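You operate a simulated robot arm through the tools that you are given. There is no shell and no other tool. Be economical: measure what you need, move in short steps, check, and stop when the job is done.

You run a simulated robot arm. Do the job below in one go: nothing can be reset, and whatever is moved stays where it is left.

TASK
Top up the green beaker with 30 g of rice; press it flat.
Fine: white mark, plate in, 30 g key, green key once, plate out; it stays on the plate; white press back. Set down upright: what you pick out, white press. Where these are worked on the way, their far stop is far enough and under half their travel is too little: steel plate.

The check looks at the end state, three seconds after you hand in, the way a careful person would. Anything else that was tipped, shoved, dropped, spilled or broken makes it a failure.

THE ROBOT
A 6-joint arm with a two-finger gripper, fixed in place. Base frame: the origin is at the foot of the arm, x ahead of it, y to its left, z up; the work surface is at about z = 0. Lengths are in mm, angles in degrees, forces in N, time in s.
With the tool pointing down near the work surface it reaches from about 240 to 620 mm from the base axis. Its first joint turns from -66.0 to 66.0 degrees. Payload 1.37 kg.
The tool frame sits at the grasp point between the pads (the TCP): z along the fingers, y along the line on which they close. The tips reach 22 mm beyond it. The gripper opens to 92 mm. The gripper's body begins 65 mm behind the TCP.
Orientation is that of the tool frame in the base frame, as a unit quaternion [w, x, y, z]. With the fingers straight down and closing along the base's y, the tool's x points along the base's -x, its y along +y and its z along -z.

THE INTERFACE
- The arm moves only by the tool send_rows. Its argument "deltas" is text: rows parted by semicolons, each of 6 numbers parted by spaces: the shift along the tool's x, y, z in units of 25 mm (1.0 is 25 mm), then the turn, a rotation vector about the tool's x, y, z in units of 4 degrees (1.0 is 4 degrees). In form: x y z rx ry rz; .... A call has 1 to 20 rows; each row shifts and turns the commanded pose from where the row before left it, along the tool's axes as they then stand. "gripper" is the finger opening in mm, from 0 to 92, set as the call begins (left out, the last holds). A call with a number of a shift or a turn outside -1 to 1 is refused whole. Rows are played at 5 a second. More than 50 mm and 8.6 degrees between two rows, or a gripper value outside its range, and nothing of the call is played. A pose out of reach is approached as far as the arm can. The call stops where the force on the tool passes 40 N (or 10 N more than at its start, if that is more) or the arm is blocked; 0.2 s more then pass. The fingers move at their own pace and stop on an object; they squeeze with about 23 N. The grip force told is the motor's: it shows also when the fingers shut on nothing. Time passes only in rows, and 0.2 s behind the last, so rows that do not move let the fingers close. The reply holds the time, the measured pose of the TCP, the force on the tool along the base axes, the opening and the grip force, in the units named above and with some noise, with the torque about the TCP (base axes, N m) and any sound that the robot's microphone picked up, and new pictures: "show" is both (left out), scene, wrist or none.
- Cameras (640 x 400 px; columns grow to the right, rows downward): "scene" is fixed at [2.5, -409.8, 609.3]; the picture's right is [0.97, -0.24, 0.00], its down [-0.07, -0.30, -0.95] and it looks along [0.22, 0.92, -0.31] (base axes); focal length 238 px, centre (320, 200). "wrist" rides on the gripper at [71, 19, -102] in the tool frame; the picture's right is [-0.26, 0.96, 0.00], its down [-0.75, -0.21, -0.62] and it looks along [-0.60, -0.16, 0.78] (tool axes); focal length 280 px, centre (320, 200). There is no depth. A picture from a camera that has moved, and an enlarged one, comes with that camera's place and axes in the base frame and with its lens.
- enlarge(camera, box): a new picture of the part [left, top, right, bottom] of that camera's present view, enlarged. It takes no simulated time.
- finish_job(): hands the job in; it is judged then, once.

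Go step by step. Nothing tells you positions but the pictures and the camera data: compare them with the known pose of the tool, close in by small moves and look again before you grip or let go. The budget is 120 turns and 200 pictures, counting those below and the enlarged ones. Unless the task says otherwise, let go and move clear before handing in, and close with one line.

The tools are called after "Request:" by a JSON object that holds its "method" and its "body". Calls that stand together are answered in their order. send_rows: Moves the arm, as the interface text tells. Its arguments: {"type":"object","properties":{"deltas":{"type":"string"},"gripper":{"type":"number"},"show":{"type":"string","enum":["both","scene","wrist","none"]}},"required":["deltas"]} The other tools are called the same way: enlarge (camera, box) takes an enlarged picture of a part of a camera's view; finish_job () hands the job in.

At the start:

```text
t: 0.0
tcp_pos: [331.1, 160.2, 572.0]
orientation: [0.001, -0.001, 1.0, 0.001]
wrist_force: [-0.7, -0.4, 0.8]
moment: [-0.01, -0.02, -0.01]
width: 91.8
finger_force: 0.0
```

scene: 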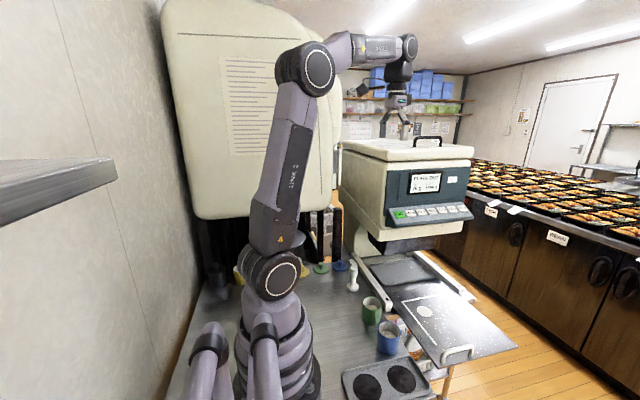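
wrist: 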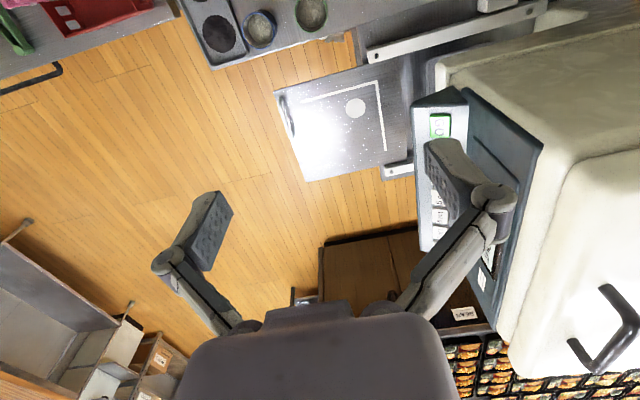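

I see a rice dispenser with a keypad, a sliding steel plate with a white mark, a green and a blue beaker, a white press, and a rack. I'll enlarge to read the details.

Request:
{"method": "enlarge", "body": {"camera": "scene", "box": [330, 240, 530, 400]}}

Request:
{"method": "enlarge", "body": {"camera": "scene", "box": [370, 140, 490, 240]}}

Request:
{"method": "enlarge", "body": {"camera": "scene", "box": [190, 190, 380, 320]}}

Request:
{"method": "enlarge", "body": {"camera": "wrist", "box": [180, 0, 560, 240]}}

```text
2.50 times, centred on (430, 320) of scene
camera zoom: at [2.5, -409.8, 609.3], right [0.97, -0.24, 0.0], down [-0.07, -0.3, -0.95], along [0.22, 0.92, -0.31], focal length 596 px, centre (45, -100)
```

zoom: 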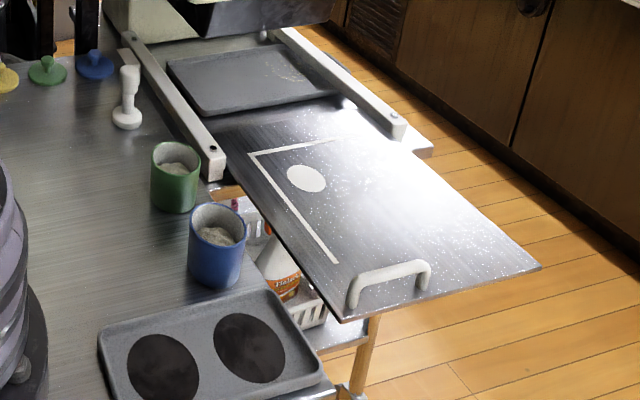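

```text
4.00 times, centred on (430, 190) of scene
camera zoom: at [2.5, -409.8, 609.3], right [0.97, -0.24, 0.0], down [-0.07, -0.3, -0.95], along [0.22, 0.92, -0.31], focal length 954 px, centre (-120, 240)
```

zoom: 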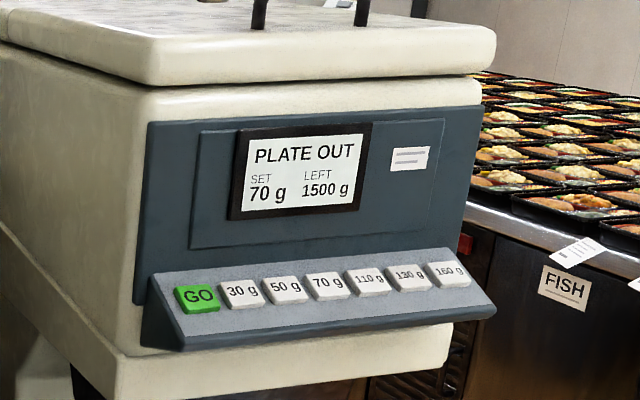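

```text
3.08 times, centred on (285, 255) of scene
camera zoom: at [2.5, -409.8, 609.3], right [0.97, -0.24, 0.0], down [-0.07, -0.3, -0.95], along [0.22, 0.92, -0.31], focal length 734 px, centre (428, 31)
```

zoom: 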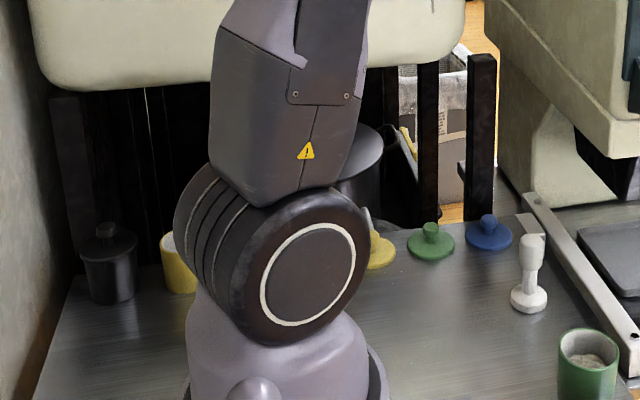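

```text
1.67 times, centred on (370, 120) of wrist
camera zoom: at [258.7, 179.1, 673.4], right [0.26, 0.97, 0.0], down [0.75, -0.21, 0.63], along [0.6, -0.16, -0.78], focal length 467 px, centre (237, 333)
```

zoom: 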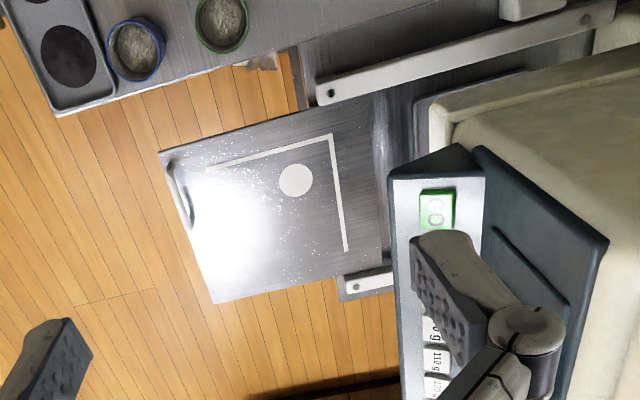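

The green beaker is about (308,145), the white disc about (490,127), the handle about (480,-31), the press about (302,301), and the GO key about (473,309,282). I'll move above the green beaker and look.

Request:
{"method": "send_rows", "body": {"deltas": "0.46 -0.3 1 0 0 0;0.46 -0.3 1 0 0 0;0 0 1 0 0 0;0 0 1 0 0 0;0 0 1 0 0 0;0 0 1 0 0 0;0 0 1 0 0 0;0 0 1 0 0 0;0 0 1 0 0 0;0 0 1 0 0 0;0 0 1 0 0 0;0 0 1 0 0 0;0 0 1 0 0 0;0 0 1 0 0 0", "gripper": 92}}

```text
t: 3.0
tcp_pos: [307.4, 145.2, 221.1]
orientation: [0.001, -0.001, 1.0, 0.001]
wrist_force: [-0.2, 0.7, -0.3]
moment: [0.04, 0.04, 0.0]
width: 92.0
finger_force: 0.1
camera wrist: at [235.7, 164.2, 323.0], right [0.26, 0.97, 0.0], down [0.75, -0.21, 0.63], along [0.6, -0.16, -0.78], focal length 280 px, centre (320, 200)
```

scene: 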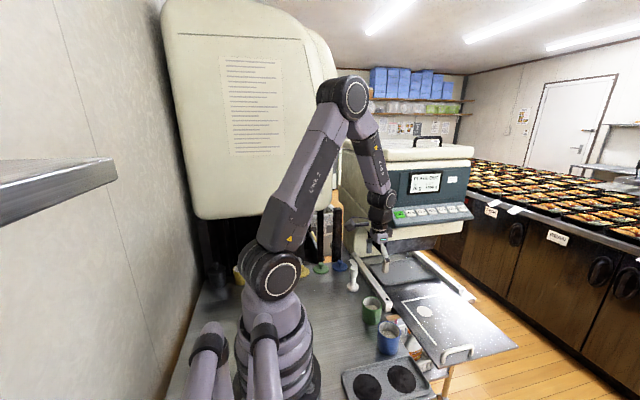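
wrist: 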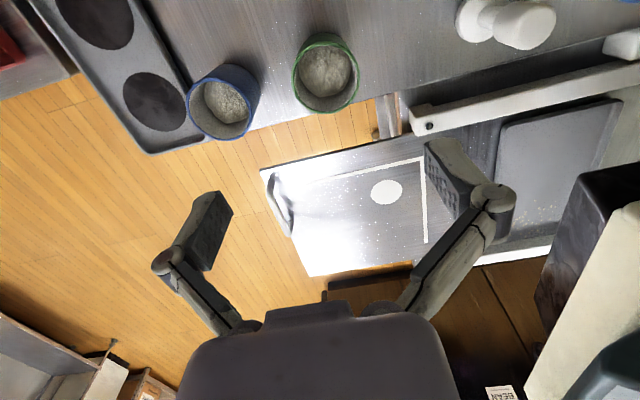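

I'll check the beaker's position with closer looks.

Request:
{"method": "enlarge", "body": {"camera": "wrist", "box": [160, 0, 480, 200]}}

Request:
{"method": "enlarge", "body": {"camera": "scene", "box": [340, 260, 460, 360]}}

```text
2.00 times, centred on (320, 100) of wrist
camera zoom: at [235.7, 164.2, 323.0], right [0.26, 0.97, 0.0], down [0.75, -0.21, 0.63], along [0.6, -0.16, -0.78], focal length 561 px, centre (320, 400)
```

zoom: 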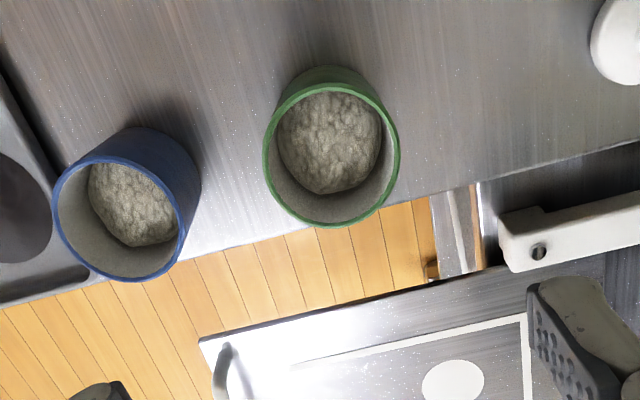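

```text
4.00 times, centred on (400, 310) of scene
camera zoom: at [2.5, -409.8, 609.3], right [0.97, -0.24, 0.0], down [-0.07, -0.3, -0.95], along [0.22, 0.92, -0.31], focal length 954 px, centre (0, -240)
```

zoom: 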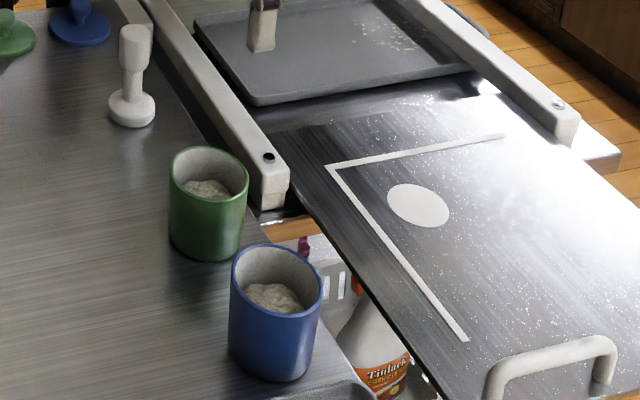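

The pictures agree when the plate sits lower than the table: white disc about (551,201,-72), green beaker about (306,152) with its rim near z 60. I'll lower to just above the beaker and look.

Request:
{"method": "send_rows", "body": {"deltas": "0.06 0.27 1 0 0 0;0 0 1 0 0 0;0 0 1 0 0 0;0 0 1 0 0 0;0 0 0.8 0 0 0", "show": "both"}}

```text
t: 4.2
tcp_pos: [304.6, 152.0, 102.0]
orientation: [0.002, -0.001, 1.0, 0.001]
wrist_force: [0.1, 1.6, 0.6]
moment: [-0.02, 0.0, -0.01]
width: 91.9
finger_force: 0.0
camera wrist: at [233.1, 171.1, 203.8], right [0.26, 0.97, 0.0], down [0.75, -0.21, 0.63], along [0.6, -0.16, -0.78], focal length 280 px, centre (320, 200)
```

scene: 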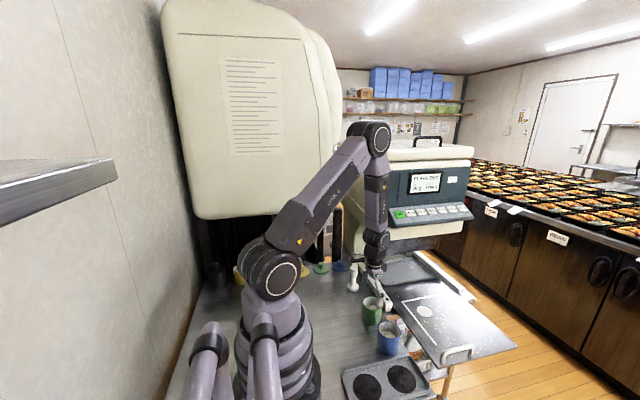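
wrist: 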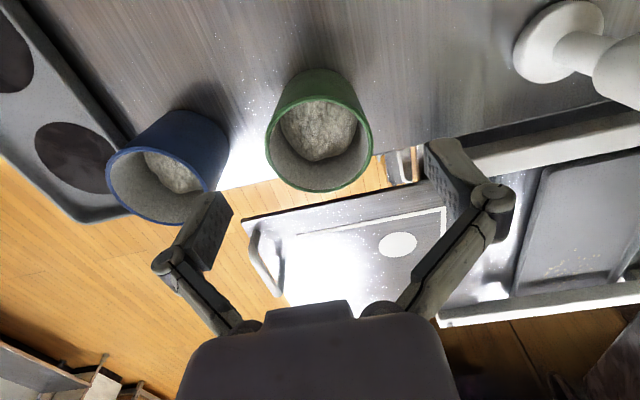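

I'll compare finger position and beaker directly in an enlarged scene view.

Request:
{"method": "enlarge", "body": {"camera": "scene", "box": [340, 250, 420, 330]}}

Request:
{"method": "enlarge", "body": {"camera": "wrist", "box": [200, 60, 500, 260]}}

```text
5.00 times, centred on (380, 290) of scene
camera zoom: at [2.5, -409.8, 609.3], right [0.97, -0.24, 0.0], down [-0.07, -0.3, -0.95], along [0.22, 0.92, -0.31], focal length 1192 px, centre (20, -250)
```

zoom: 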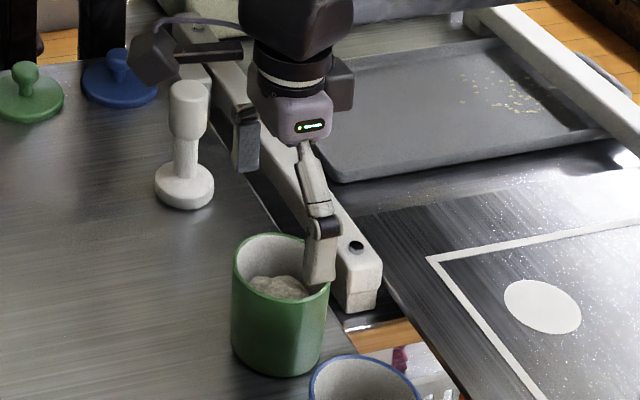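

```text
2.00 times, centred on (350, 160) of wrist
camera zoom: at [233.1, 171.1, 203.8], right [0.26, 0.97, 0.0], down [0.75, -0.21, 0.63], along [0.6, -0.16, -0.78], focal length 561 px, centre (260, 280)
```

zoom: 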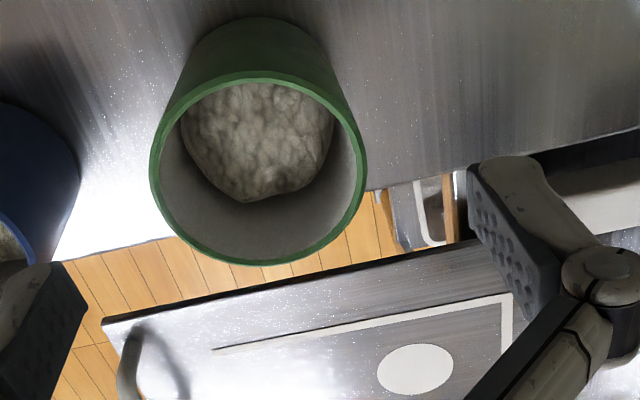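

The beaker is centred at (304.4,151.8), under the tool. I'll descend and close.

Request:
{"method": "send_rows", "body": {"deltas": "0 0 1 0 0 0;0 0 1 0 0 0;0 0 0.6 0 0 0", "show": "wrist"}}

Request:
{"method": "send_rows", "body": {"deltas": "0 0 0 0 0 0;0 0 0 0 0 0;0 0 0 0 0 0;0 0 0 0 0 0", "gripper": 50, "show": "both"}}

```text
t: 5.0
tcp_pos: [306.1, 153.2, 36.4]
orientation: [0.001, 0.0, 1.0, 0.0]
wrist_force: [-0.7, 0.5, 0.3]
moment: [-0.02, 0.04, 0.02]
width: 92.1
finger_force: 0.2
camera wrist: at [234.3, 172.4, 138.3], right [0.26, 0.97, 0.0], down [0.75, -0.21, 0.63], along [0.6, -0.16, -0.78], focal length 280 px, centre (320, 200)
```

wrist: 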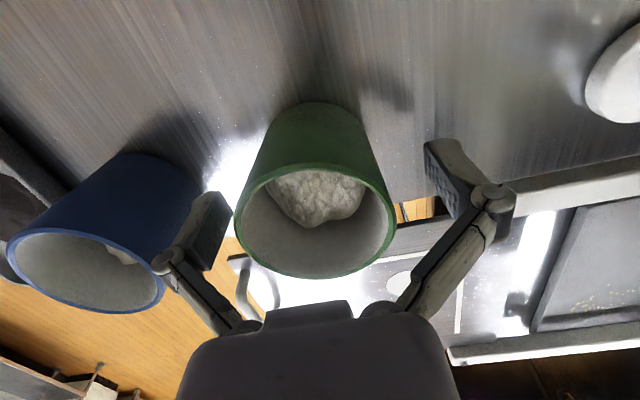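

```text
t: 6.0
tcp_pos: [306.3, 154.4, 36.5]
orientation: [0.0, -0.001, 1.0, 0.001]
wrist_force: [-0.9, -0.6, 8.4]
moment: [-0.05, 0.03, -0.03]
width: 56.1
finger_force: 23.0
camera wrist: at [234.2, 172.3, 138.6], right [0.26, 0.97, 0.0], down [0.75, -0.21, 0.63], along [0.6, -0.16, -0.78], focal length 280 px, centre (320, 200)
```

scene: 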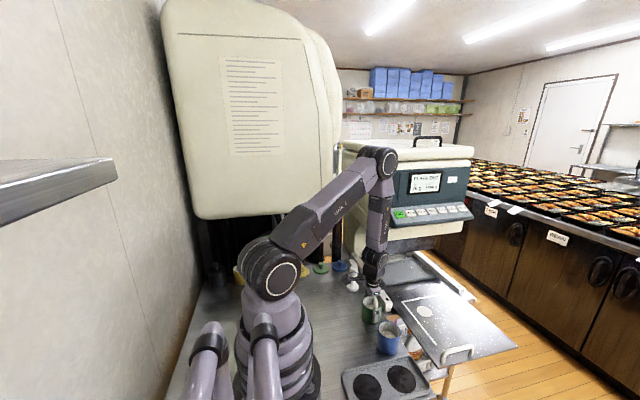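
wrist: 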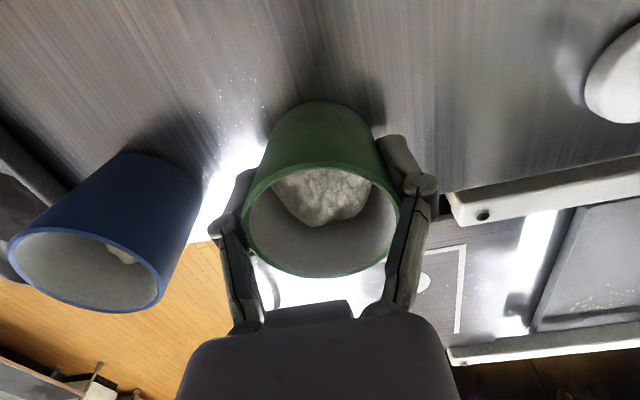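

Gripped at 56 mm. I'll lift and carry towards the white disc, staying high.

Request:
{"method": "send_rows", "body": {"deltas": "0 0 -0.4 0 0 0;0 0 -0.8 0 0 0;0 0 -0.8 0 0 0;0 0 -0.8 0 0 0;0 0 -0.4 0 0 0;0 0 0 0 0 0", "show": "none"}}

Request:
{"method": "send_rows", "body": {"deltas": "-0.4 0.08 0 0 0 0;-0.7 0.134 0 0 0 0;-0.7 0.134 0 0 0 0;-0.7 0.134 0 0 0 0;-0.7 0.134 0 0 0 0;-0.7 0.134 0 0 0 0;-0.7 0.134 0 0 0 0;-0.7 0.134 0 0 0 0;-0.7 0.134 0 0 0 0;-0.7 0.134 0 0 0 0;-0.7 0.134 0 0 0 0;-0.7 0.134 0 0 0 0;-0.7 0.134 0 0 0 0;-0.4 0.08 0 0 0 0;0 0 0 0 0 0", "show": "both"}}

```text
t: 7.4
tcp_pos: [306.1, 152.2, 117.0]
orientation: [0.001, -0.001, 1.0, 0.001]
wrist_force: [0.7, 0.3, -1.1]
moment: [0.01, 0.02, 0.01]
width: 56.3
finger_force: 23.0
```

```text
t: 10.6
tcp_pos: [536.2, 198.0, 118.3]
orientation: [0.0, 0.0, 1.0, 0.0]
wrist_force: [0.5, -0.5, -0.9]
moment: [0.02, 0.0, -0.01]
width: 55.9
finger_force: 22.8
camera wrist: at [464.6, 216.7, 218.7], right [0.26, 0.97, 0.0], down [0.75, -0.21, 0.63], along [0.6, -0.16, -0.78], focal length 280 px, centre (320, 200)
```

scene: 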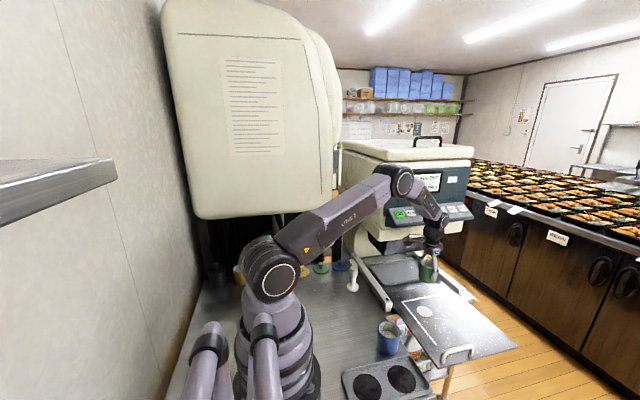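
wrist: 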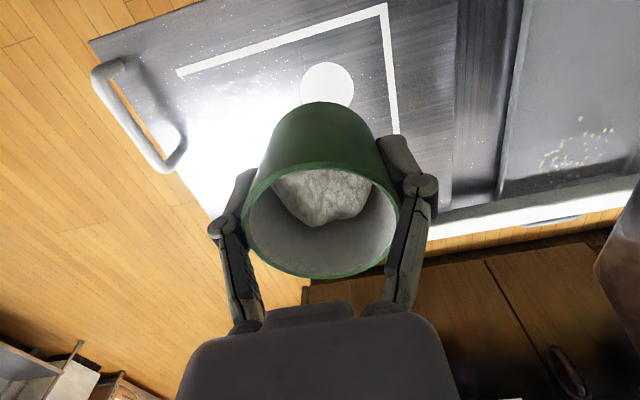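

The plate is confirmed at z about -70 and the disc at (548,202.5). I'll align over it and lower most of the way.

Request:
{"method": "send_rows", "body": {"deltas": "-0.24 0.09 0.4 0 0 0;-0.24 0.09 0.8 0 0 0;0 0 0.8 0 0 0;0 0 0.8 0 0 0;0 0 0.8 0 0 0;0 0 0.8 0 0 0;0 0 0.4 0 0 0;0 0 0 0 0 0", "show": "both"}}

```text
t: 12.4
tcp_pos: [548.3, 201.9, -5.1]
orientation: [0.001, -0.001, 1.0, 0.001]
wrist_force: [-0.2, -0.7, -1.2]
moment: [-0.01, 0.0, 0.0]
width: 56.1
finger_force: 22.7
camera wrist: at [476.9, 220.9, 98.7], right [0.26, 0.97, 0.0], down [0.75, -0.21, 0.63], along [0.6, -0.16, -0.78], focal length 280 px, centre (320, 200)
```

scene: 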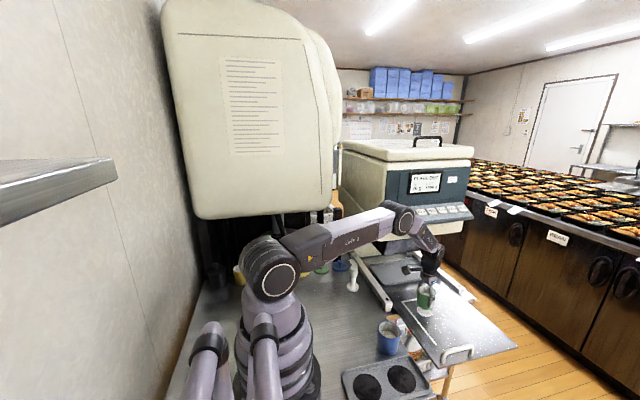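
wrist: 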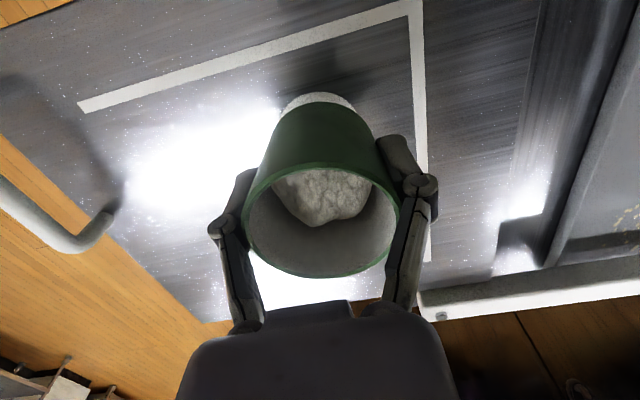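

The disc centre looks like about (551,202). I'll nudge 2.5 mm in x and lower until contact.

Request:
{"method": "send_rows", "body": {"deltas": "-0.1 0 0.4 0 0 0;0 0 0.3 0 0 0;0 0 0 0 0 0", "show": "both"}}

Request:
{"method": "enlarge", "body": {"camera": "scene", "box": [390, 260, 470, 340]}}

```text
t: 13.2
tcp_pos: [550.3, 200.7, -21.3]
orientation: [0.001, 0.001, 1.0, 0.001]
wrist_force: [-0.1, 0.7, -0.7]
moment: [0.01, -0.03, -0.02]
width: 55.9
finger_force: 23.1
camera wrist: at [478.6, 220.3, 80.9], right [0.26, 0.97, 0.0], down [0.75, -0.21, 0.63], along [0.6, -0.16, -0.78], focal length 280 px, centre (320, 200)
```

scene: 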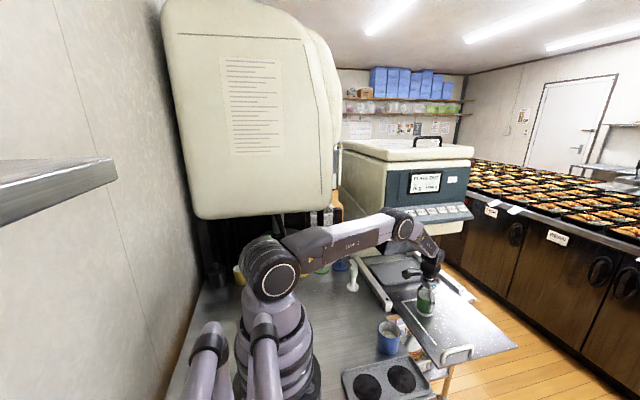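
wrist: 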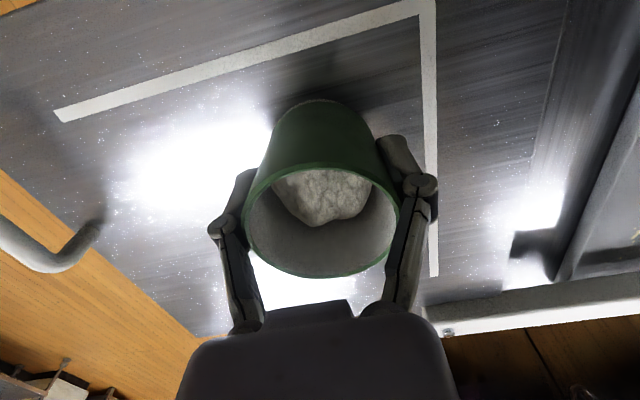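

```text
5.00 times, centred on (430, 300) of scene
camera zoom: at [2.5, -409.8, 609.3], right [0.97, -0.24, 0.0], down [-0.07, -0.3, -0.95], along [0.22, 0.92, -0.31], focal length 1192 px, centre (-230, -300)
```

zoom: 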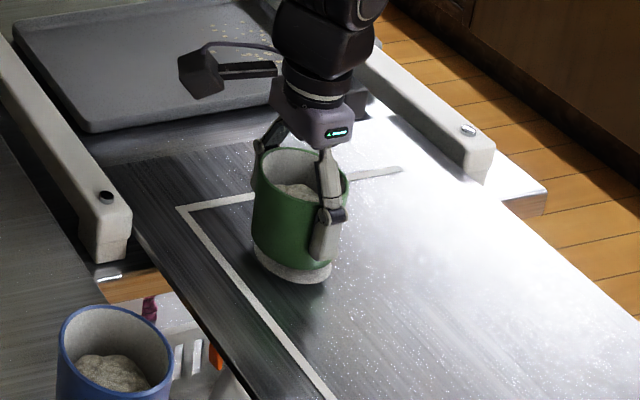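

The beaker sits just above the disc, nicely aligned. I'll lower in small steps to touch.

Request:
{"method": "send_rows", "body": {"deltas": "0 0 0.2 0 0 0;0 0 0.15 0 0 0;0 0 0.1 0 0 0;0 0 0 0 0 0", "show": "none"}}

Request:
{"method": "enlarge", "body": {"camera": "scene", "box": [390, 260, 470, 340]}}

```text
t: 14.2
tcp_pos: [552.6, 202.1, -32.4]
orientation: [0.0, -0.001, 1.0, 0.001]
wrist_force: [-0.6, -0.8, -0.7]
moment: [-0.02, -0.03, -0.01]
width: 56.1
finger_force: 23.0
```

```text
5.00 times, centred on (430, 300) of scene
camera zoom: at [2.5, -409.8, 609.3], right [0.97, -0.24, 0.0], down [-0.07, -0.3, -0.95], along [0.22, 0.92, -0.31], focal length 1192 px, centre (-230, -300)
```

zoom: 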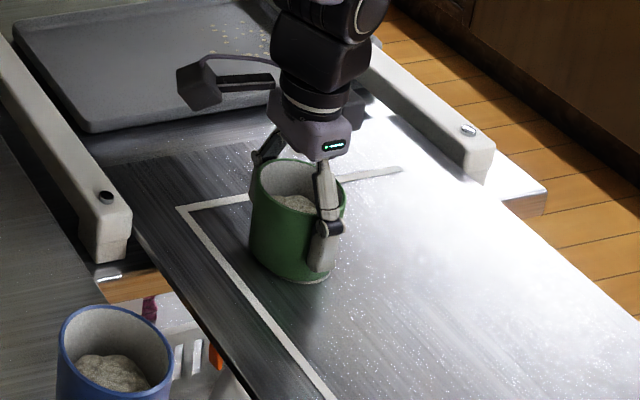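

Nearly touching; a few more millimetres.

Request:
{"method": "send_rows", "body": {"deltas": "0 0 0.1 0 0 0;0 0 0.08 0 0 0;0 0 0 0 0 0", "show": "none"}}

Request:
{"method": "enlarge", "body": {"camera": "scene", "box": [400, 280, 450, 320]}}

```text
t: 15.0
tcp_pos: [552.6, 202.7, -34.4]
orientation: [0.003, -0.001, 1.0, 0.002]
wrist_force: [0.4, 0.4, 18.0]
moment: [-0.1, -0.04, 0.01]
width: 56.1
finger_force: 22.8
```

```text
10.00 times, centred on (425, 300) of scene
camera zoom: at [2.4, -409.9, 609.3], right [0.97, -0.24, 0.0], down [-0.07, -0.3, -0.95], along [0.22, 0.92, -0.31], focal length 2385 px, centre (-730, -800)
```

zoom: 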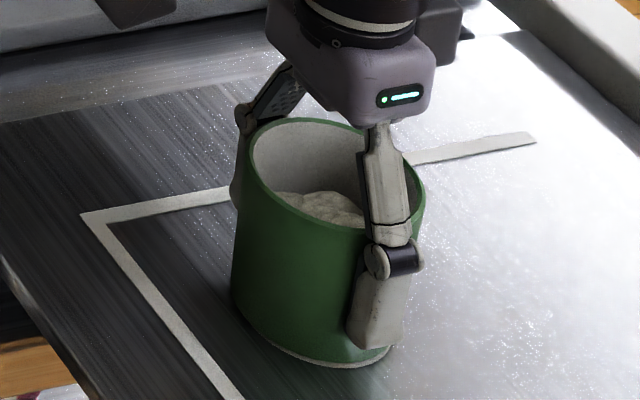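

Touching with 18 N on the disc. I'll ease, open and rise.

Request:
{"method": "send_rows", "body": {"deltas": "0 0 -0.07 0 0 0;0 0 0 0 0 0", "show": "none"}}

Request:
{"method": "send_rows", "body": {"deltas": "0 0 0 0 0 0;0 0 0 0 0 0;0 0 0 0 0 0;0 0 -0.3 0 0 0;0 0 -0.8 0 0 0;0 0 -1 0 0 0;0 0 -1 0 0 0;0 0 -1 0 0 0;0 0 -1 0 0 0", "gripper": 88, "show": "both"}}

Request:
{"method": "enlarge", "body": {"camera": "scene", "box": [400, 270, 480, 370]}}

```text
t: 15.6
tcp_pos: [550.5, 202.6, -34.7]
orientation: [0.0, 0.0, 1.0, 0.002]
wrist_force: [4.1, 0.2, 7.7]
moment: [0.0, -0.29, -0.01]
width: 56.1
finger_force: 22.7
```

```text
t: 17.6
tcp_pos: [550.2, 201.9, 93.3]
orientation: [0.0, -0.001, 1.0, 0.001]
wrist_force: [0.0, 0.0, 0.3]
moment: [0.02, -0.01, -0.03]
width: 88.1
finger_force: 0.1
camera wrist: at [478.9, 221.0, 194.9], right [0.26, 0.97, 0.0], down [0.75, -0.21, 0.63], along [0.6, -0.16, -0.78], focal length 280 px, centre (320, 200)
```

scene: 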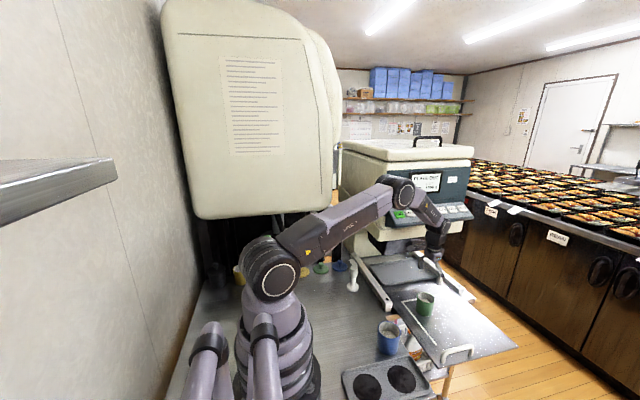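
wrist: 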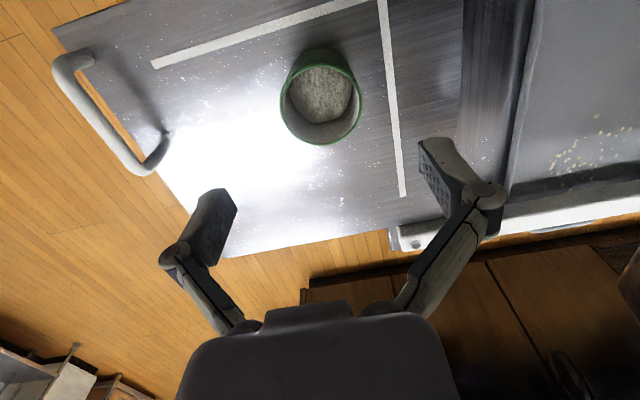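

```text
4.00 times, centred on (440, 320) of scene
camera zoom: at [2.5, -409.8, 609.3], right [0.97, -0.24, 0.0], down [-0.07, -0.3, -0.95], along [0.22, 0.92, -0.31], focal length 954 px, centre (-160, -280)
```

zoom: 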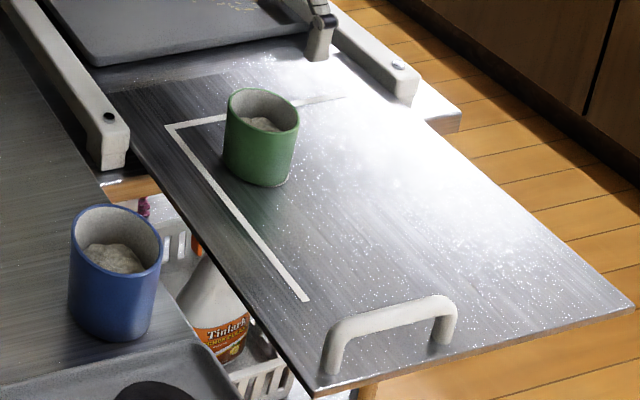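

Beaker stands on the disc. The handle bar runs along x from about 480 to 575 at y about 20, z about -35. I'll move above it.

Request:
{"method": "send_rows", "body": {"deltas": "0.15 -0.9 0 0 0 0;0.15 -0.9 0 0 0 0;0.15 -0.9 0 0 0 0;0.15 -0.9 0 0 0 0;0.15 -0.9 0 0 0 0;0.15 -0.9 0 0 0 0;0.15 -0.9 0 0 0 0;0.1 -0.9 0.5 0 0 0;0 0 1 0 0 0;0 0 0 0 0 0", "gripper": 50, "show": "both"}}

Request:
{"method": "enlarge", "body": {"camera": "scene", "box": [400, 290, 500, 370]}}

```text
t: 19.8
tcp_pos: [521.8, 21.4, 55.1]
orientation: [0.0, -0.001, 1.0, 0.0]
wrist_force: [0.7, 0.3, -0.4]
moment: [-0.03, 0.02, 0.0]
width: 49.8
finger_force: 0.1
camera wrist: at [450.3, 41.3, 156.8], right [0.26, 0.97, 0.0], down [0.75, -0.21, 0.63], along [0.6, -0.16, -0.78], focal length 280 px, centre (320, 200)
```

scene: 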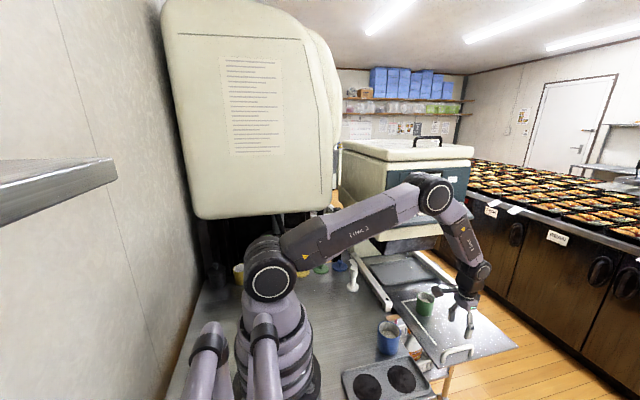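
wrist: 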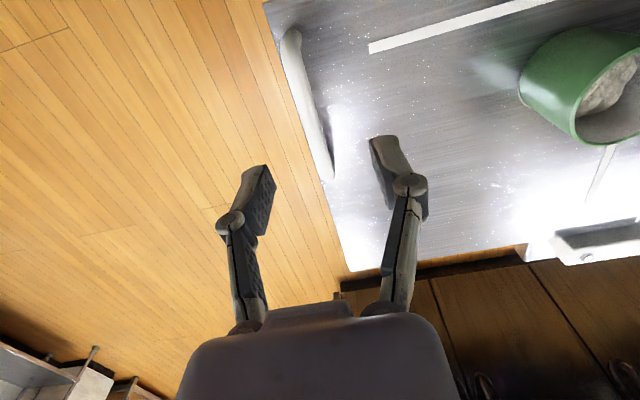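

```text
5.00 times, centred on (450, 330) of scene
camera zoom: at [2.5, -409.8, 609.3], right [0.97, -0.24, 0.0], down [-0.07, -0.3, -0.95], along [0.22, 0.92, -0.31], focal length 1192 px, centre (-330, -450)
```

zoom: 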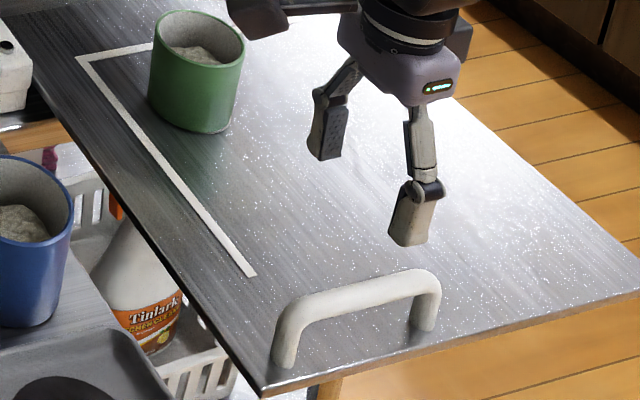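

Handle bar is at y about 15 at x 522 and is turned about -2.7°, like the rails. I'll align and descend over it.

Request:
{"method": "send_rows", "body": {"deltas": "0 -0.26 0.5 0 0 0.65;0 0 1 0 0 0;0 0 1 0 0 0;0 0 0 0 0 0", "show": "both"}}

Request:
{"method": "enlarge", "body": {"camera": "scene", "box": [400, 290, 500, 370]}}

```text
t: 20.8
tcp_pos: [521.2, 15.9, -6.9]
orientation: [0.001, 0.023, 1.0, 0.001]
wrist_force: [0.0, 0.0, -0.1]
moment: [0.02, -0.02, 0.0]
width: 50.1
finger_force: 0.1
camera wrist: at [450.6, 38.5, 94.7], right [0.3, 0.95, 0.0], down [0.74, -0.24, 0.63], along [0.6, -0.19, -0.78], focal length 280 px, centre (320, 200)
```

scene: 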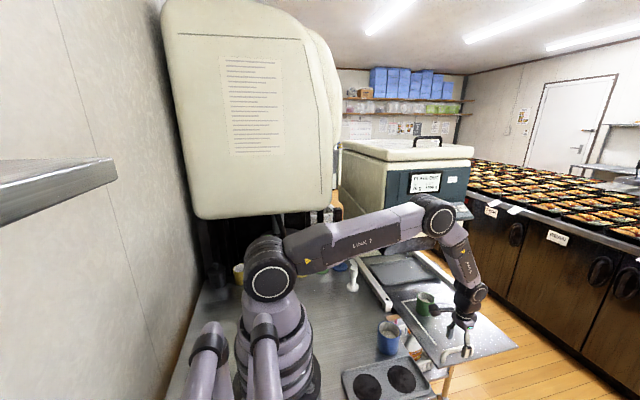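
wrist: 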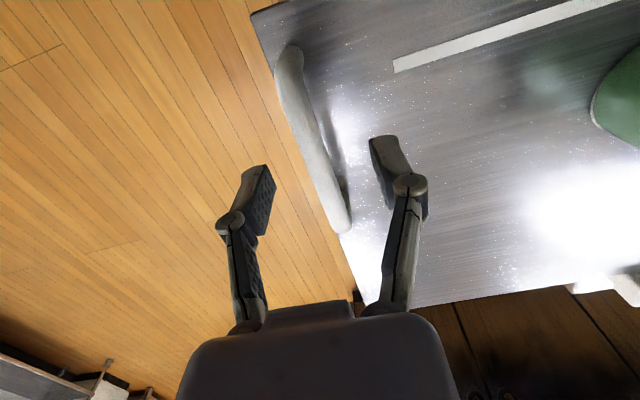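

```text
5.00 times, centred on (450, 330) of scene
camera zoom: at [2.5, -409.8, 609.3], right [0.97, -0.24, 0.0], down [-0.07, -0.3, -0.95], along [0.22, 0.92, -0.31], focal length 1192 px, centre (-330, -450)
```

zoom: 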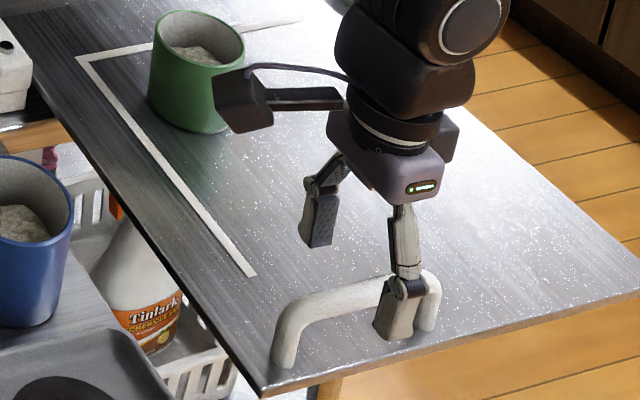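

The fingers straddle the bar. Descend and close on it.

Request:
{"method": "send_rows", "body": {"deltas": "0 0 0.5 0 0 0;0 0 0.4 0 0 0;0 0 0.3 0 0 0;0 0 0 0 0 0", "show": "both"}}

Request:
{"method": "enlarge", "body": {"camera": "scene", "box": [400, 290, 500, 370]}}

```text
t: 21.8
tcp_pos: [522.1, 16.5, -37.5]
orientation: [0.001, 0.022, 1.0, 0.001]
wrist_force: [-0.2, 0.2, -0.7]
moment: [0.02, 0.01, 0.02]
width: 49.9
finger_force: 0.2
camera wrist: at [451.4, 38.5, 63.7], right [0.3, 0.95, 0.0], down [0.74, -0.24, 0.63], along [0.6, -0.19, -0.78], focal length 280 px, centre (320, 200)
```

scene: 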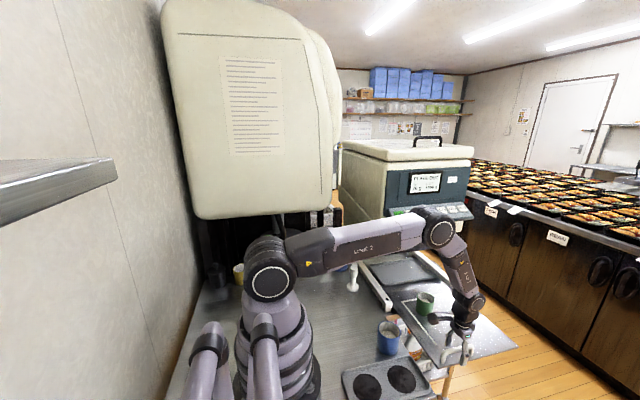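
wrist: 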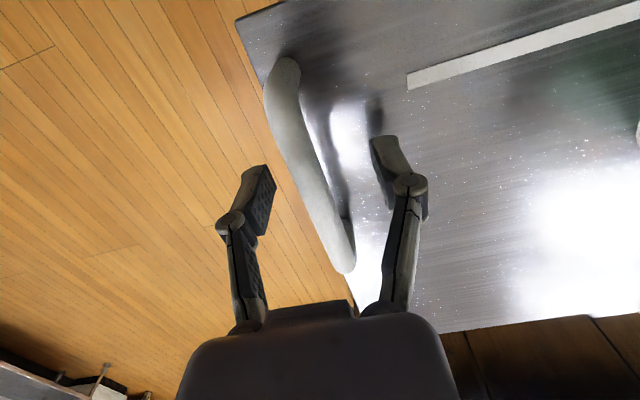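

```text
5.00 times, centred on (450, 330) of scene
camera zoom: at [2.5, -409.8, 609.3], right [0.97, -0.24, 0.0], down [-0.07, -0.3, -0.95], along [0.22, 0.92, -0.31], focal length 1192 px, centre (-330, -450)
```

zoom: 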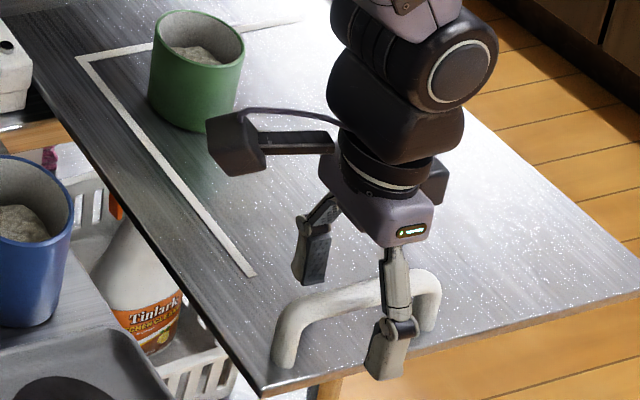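

Shift 2.5 mm towards the bar's centre and close.

Request:
{"method": "send_rows", "body": {"deltas": "0 -0.1 0 0 0 0;0 0 0 0 0 0;0 0 0 0 0 0;0 0 0 0 0 0;0 0 0 0 0 0", "gripper": 5, "show": "wrist"}}

```text
t: 23.0
tcp_pos: [521.0, 13.6, -37.6]
orientation: [0.001, 0.022, 1.0, 0.001]
wrist_force: [0.3, -0.8, -1.6]
moment: [0.0, -0.04, 0.47]
width: 12.1
finger_force: 27.9
camera wrist: at [450.9, 36.1, 64.0], right [0.3, 0.95, 0.0], down [0.74, -0.24, 0.63], along [0.6, -0.19, -0.78], focal length 280 px, centre (320, 200)
```

wrist: 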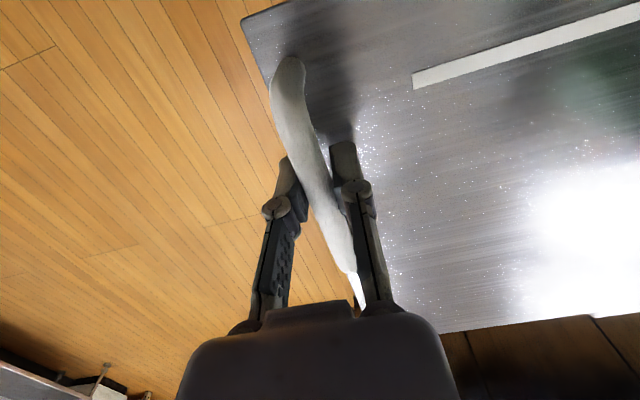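

Gripped on the 12 mm bar. I'll push the plate in gently and check forces.

Request:
{"method": "send_rows", "body": {"deltas": "0 0.1 0 0 0 0;0 0.2 0 0 0 0;0 0.3 0 0 0 0;0 0.3 0 0 0 0;0 0.3 0 0 0 0;0 0.2 0 0 0 0;0 0.1 0 0 0 0", "show": "scene"}}

```text
t: 24.6
tcp_pos: [521.1, 52.4, -37.2]
orientation: [-0.001, 0.021, 1.0, 0.0]
wrist_force: [-12.3, -1.3, -10.7]
moment: [-0.04, 0.51, 0.42]
width: 12.1
finger_force: 27.9
```

scene: 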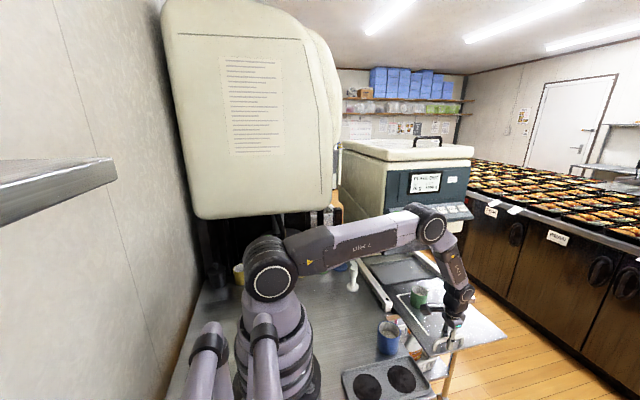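

The plate follows, but it pulls sideways, so the slide runs closer to plain y. I'll turn the tool back and relieve the side load.

Request:
{"method": "send_rows", "body": {"deltas": "0.07 0 0 0 0 -0.4;0 0 0 0 0 0", "show": "none"}}

Request:
{"method": "enlarge", "body": {"camera": "scene", "box": [380, 250, 510, 350]}}

```text
t: 25.2
tcp_pos: [522.3, 52.2, -37.0]
orientation: [0.001, 0.007, 1.0, 0.001]
wrist_force: [1.2, -1.2, -26.9]
moment: [-0.02, -0.04, 0.32]
width: 11.8
finger_force: 28.4
```

```text
4.00 times, centred on (445, 300) of scene
camera zoom: at [2.7, -409.8, 609.4], right [0.97, -0.24, 0.0], down [-0.07, -0.3, -0.95], along [0.22, 0.92, -0.31], focal length 954 px, centre (-180, -200)
```

zoom: 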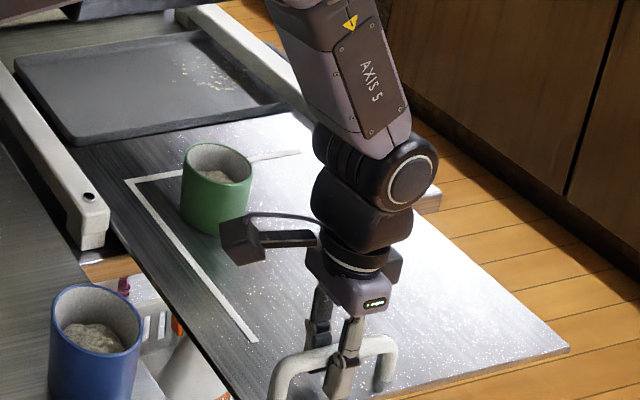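

Relieve the vertical pull, then continue.

Request:
{"method": "send_rows", "body": {"deltas": "0 0 0.06 0 0 -0.2;0 0 0 0 0 0", "show": "none"}}

Request:
{"method": "send_rows", "body": {"deltas": "0 0.1 0 0 0 0;0 0.2 0 0 0 0;0 0.2 0 0 0 0;0 0.1 0 0 0 0;0 0 0 0 0 0", "show": "none"}}

```text
t: 25.8
tcp_pos: [521.8, 51.5, -37.9]
orientation: [0.0, 0.001, 1.0, 0.001]
wrist_force: [-17.7, -0.2, 11.1]
moment: [0.0, -0.07, 0.02]
width: 11.5
finger_force: 28.1
```

```text
t: 27.0
tcp_pos: [523.4, 66.9, -37.6]
orientation: [0.001, 0.001, 1.0, 0.001]
wrist_force: [-11.4, -1.4, 19.7]
moment: [0.0, 0.1, 0.04]
width: 11.6
finger_force: 27.3
```

The torque is gone with zero turn. Continue in plain y with small relief.

Request:
{"method": "send_rows", "body": {"deltas": "0.03 0.2 -0.02 0 0 0;0 0.3 0 0 0 0;0 0.3 0 0 0 0;0 0.3 0 0 0 0;0 0.2 0 0 0 0;0 0 0 0 0 0", "show": "none"}}

Request:
{"method": "send_rows", "body": {"deltas": "0 0.2 0 0 0 0;0 0.3 0 0 0 0;0 0.3 0 0 0 0;0 0.3 0 0 0 0;0 0.2 0 0 0 0;0 0 0 0 0 0", "show": "both"}}

```text
t: 28.4
tcp_pos: [521.7, 98.2, -38.1]
orientation: [0.003, 0.002, 1.0, 0.001]
wrist_force: [23.0, -2.0, -12.0]
moment: [-0.01, 0.02, 0.05]
width: 11.8
finger_force: 27.8
```

```text
t: 29.8
tcp_pos: [521.9, 131.3, -39.0]
orientation: [0.002, 0.001, 1.0, 0.0]
wrist_force: [18.0, -1.1, -4.9]
moment: [0.01, 0.28, 0.04]
width: 11.6
finger_force: 28.2
camera wrist: at [450.2, 150.6, 63.9], right [0.26, 0.96, 0.0], down [0.75, -0.21, 0.63], along [0.6, -0.16, -0.78], focal length 280 px, centre (320, 200)
```

scene: 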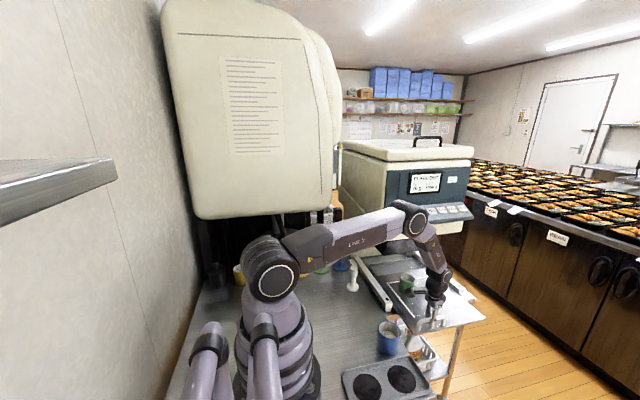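
wrist: 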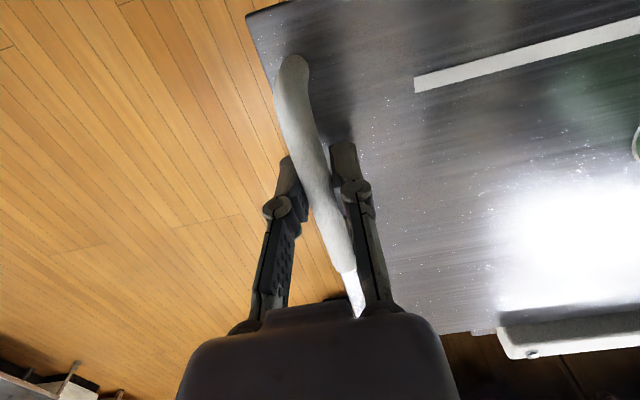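

Moving well. Continue in.

Request:
{"method": "send_rows", "body": {"deltas": "-0.02 0.2 0 0 0 0;0 0.3 0 0 0 0;0 0.3 0 0 0 0;0 0.3 0 0 0 0;0 0.2 0 0 0 0;0 0 0 0 0 0", "show": "scene"}}

Request:
{"method": "enlarge", "body": {"camera": "scene", "box": [340, 190, 500, 330]}}

```text
t: 31.2
tcp_pos: [522.0, 164.0, -36.8]
orientation: [0.0, 0.001, 1.0, 0.001]
wrist_force: [-3.6, -0.4, 18.3]
moment: [0.01, 0.12, 0.07]
width: 11.7
finger_force: 28.4
```

scene: 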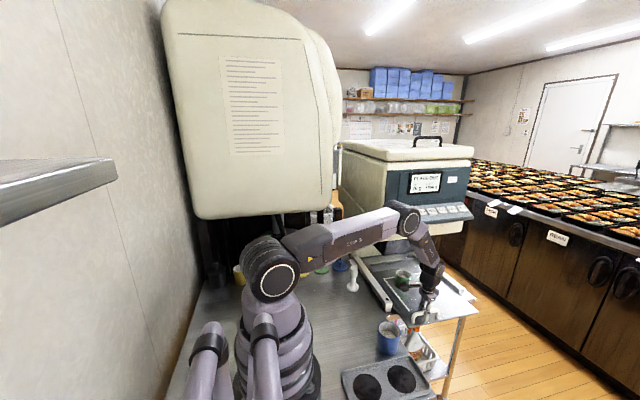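

```text
2.86 times, centred on (420, 260) of scene
camera zoom: at [2.4, -409.9, 609.3], right [0.97, -0.24, 0.0], down [-0.07, -0.3, -0.95], along [0.22, 0.92, -0.31], focal length 681 px, centre (34, 29)
```

zoom: 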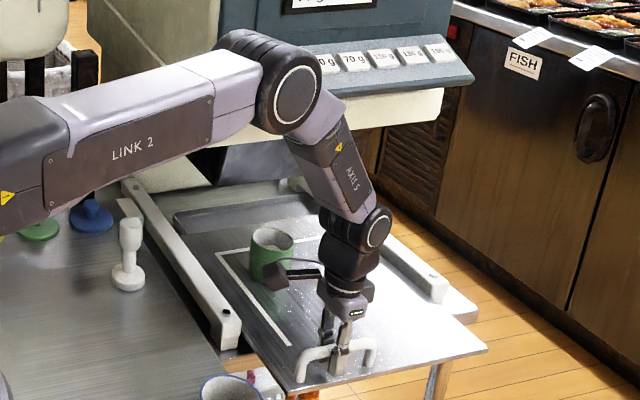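

Continue in, watching clearance.

Request:
{"method": "send_rows", "body": {"deltas": "0 0.2 -0.02 0 0 0;0 0.3 0 0 0 0;0 0.3 0 0 0 0;0 0.3 0 0 0 0;0 0.3 0 0 0 0;0 0.2 0 0 0 0;0 0 0 0 0 0", "show": "scene"}}

Request:
{"method": "enlarge", "body": {"camera": "scene", "box": [340, 190, 500, 330]}}

```text
t: 32.8
tcp_pos: [521.7, 204.1, -37.7]
orientation: [0.001, 0.002, 1.0, 0.0]
wrist_force: [1.0, -0.5, 6.3]
moment: [0.01, 0.41, 0.07]
width: 11.5
finger_force: 28.3
```

scene: 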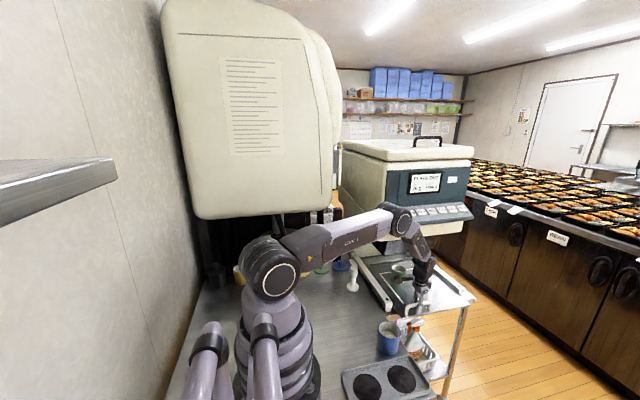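

```text
2.86 times, centred on (420, 260) of scene
camera zoom: at [2.4, -409.8, 609.3], right [0.97, -0.24, 0.0], down [-0.07, -0.3, -0.95], along [0.22, 0.92, -0.31], focal length 681 px, centre (34, 29)
```

zoom: 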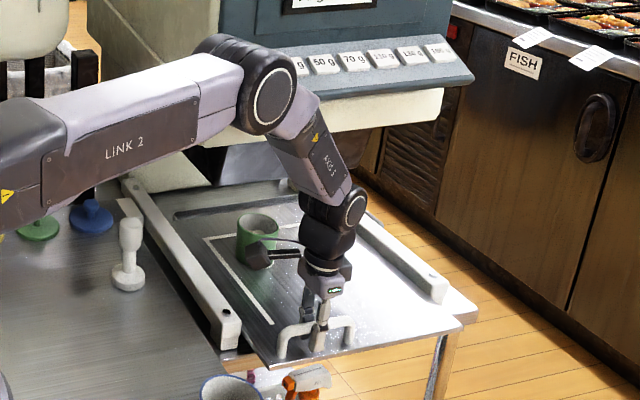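

Still free. Continue.

Request:
{"method": "send_rows", "body": {"deltas": "0 0.2 0 0 0 0;0 0.3 0 0 0 0;0 0.3 0 0 0 0;0 0.3 0 0 0 0;0 0.2 0 0 0 0;0 0 0 0 0 0", "show": "scene"}}

Request:
{"method": "enlarge", "body": {"camera": "scene", "box": [340, 190, 500, 330]}}

```text
t: 34.2
tcp_pos: [522.6, 237.9, -38.8]
orientation: [0.0, 0.0, 1.0, 0.001]
wrist_force: [-17.2, -0.7, 16.1]
moment: [0.01, 0.07, 0.0]
width: 11.5
finger_force: 27.9
```

scene: 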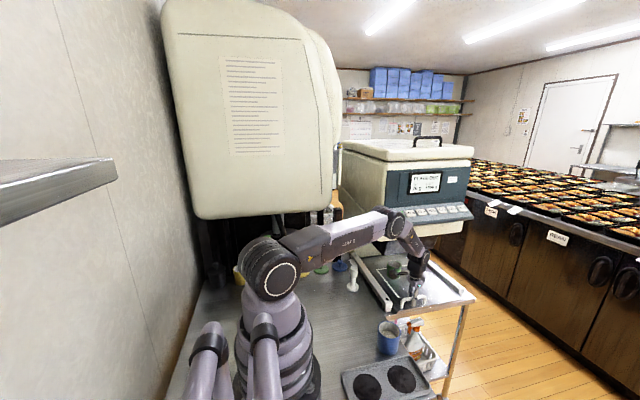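

```text
2.86 times, centred on (420, 260) of scene
camera zoom: at [2.4, -409.9, 609.3], right [0.97, -0.24, 0.0], down [-0.07, -0.3, -0.95], along [0.22, 0.92, -0.31], focal length 681 px, centre (34, 29)
```

zoom: 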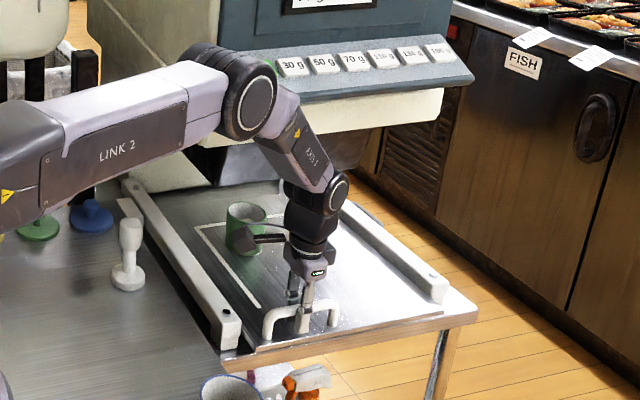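

Continue carefully.

Request:
{"method": "send_rows", "body": {"deltas": "0.02 0.2 -0.02 0 0 0;0 0.3 0 0 0 0;0 0.3 0 0 0 0;0 0.2 0 0 0 0;0 0 0 0 0 0", "show": "scene"}}

Request:
{"method": "enlarge", "body": {"camera": "scene", "box": [340, 150, 500, 310]}}

```text
t: 35.4
tcp_pos: [520.0, 261.3, -37.1]
orientation: [0.001, 0.002, 1.0, 0.002]
wrist_force: [13.8, 0.5, -21.8]
moment: [-0.03, 0.0, 0.03]
width: 12.1
finger_force: 27.8
```

scene: 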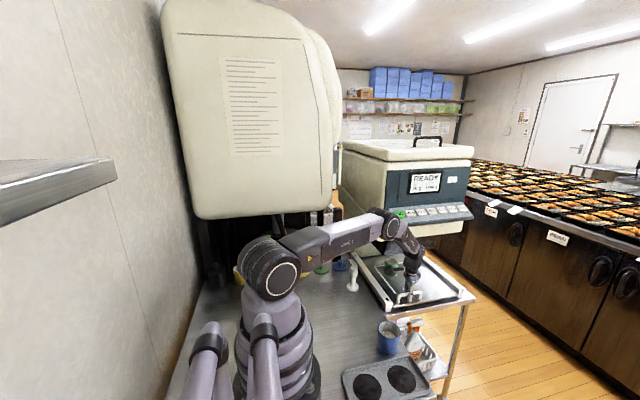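

```text
2.50 times, centred on (420, 230) of scene
camera zoom: at [2.6, -409.8, 609.4], right [0.97, -0.24, 0.0], down [-0.07, -0.3, -0.95], along [0.22, 0.92, -0.31], focal length 596 px, centre (70, 125)
```

zoom: 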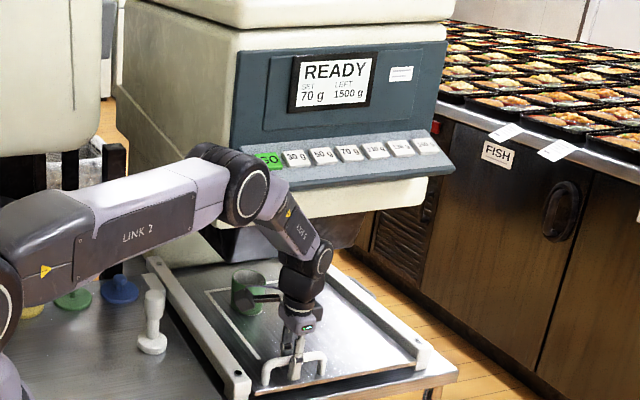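

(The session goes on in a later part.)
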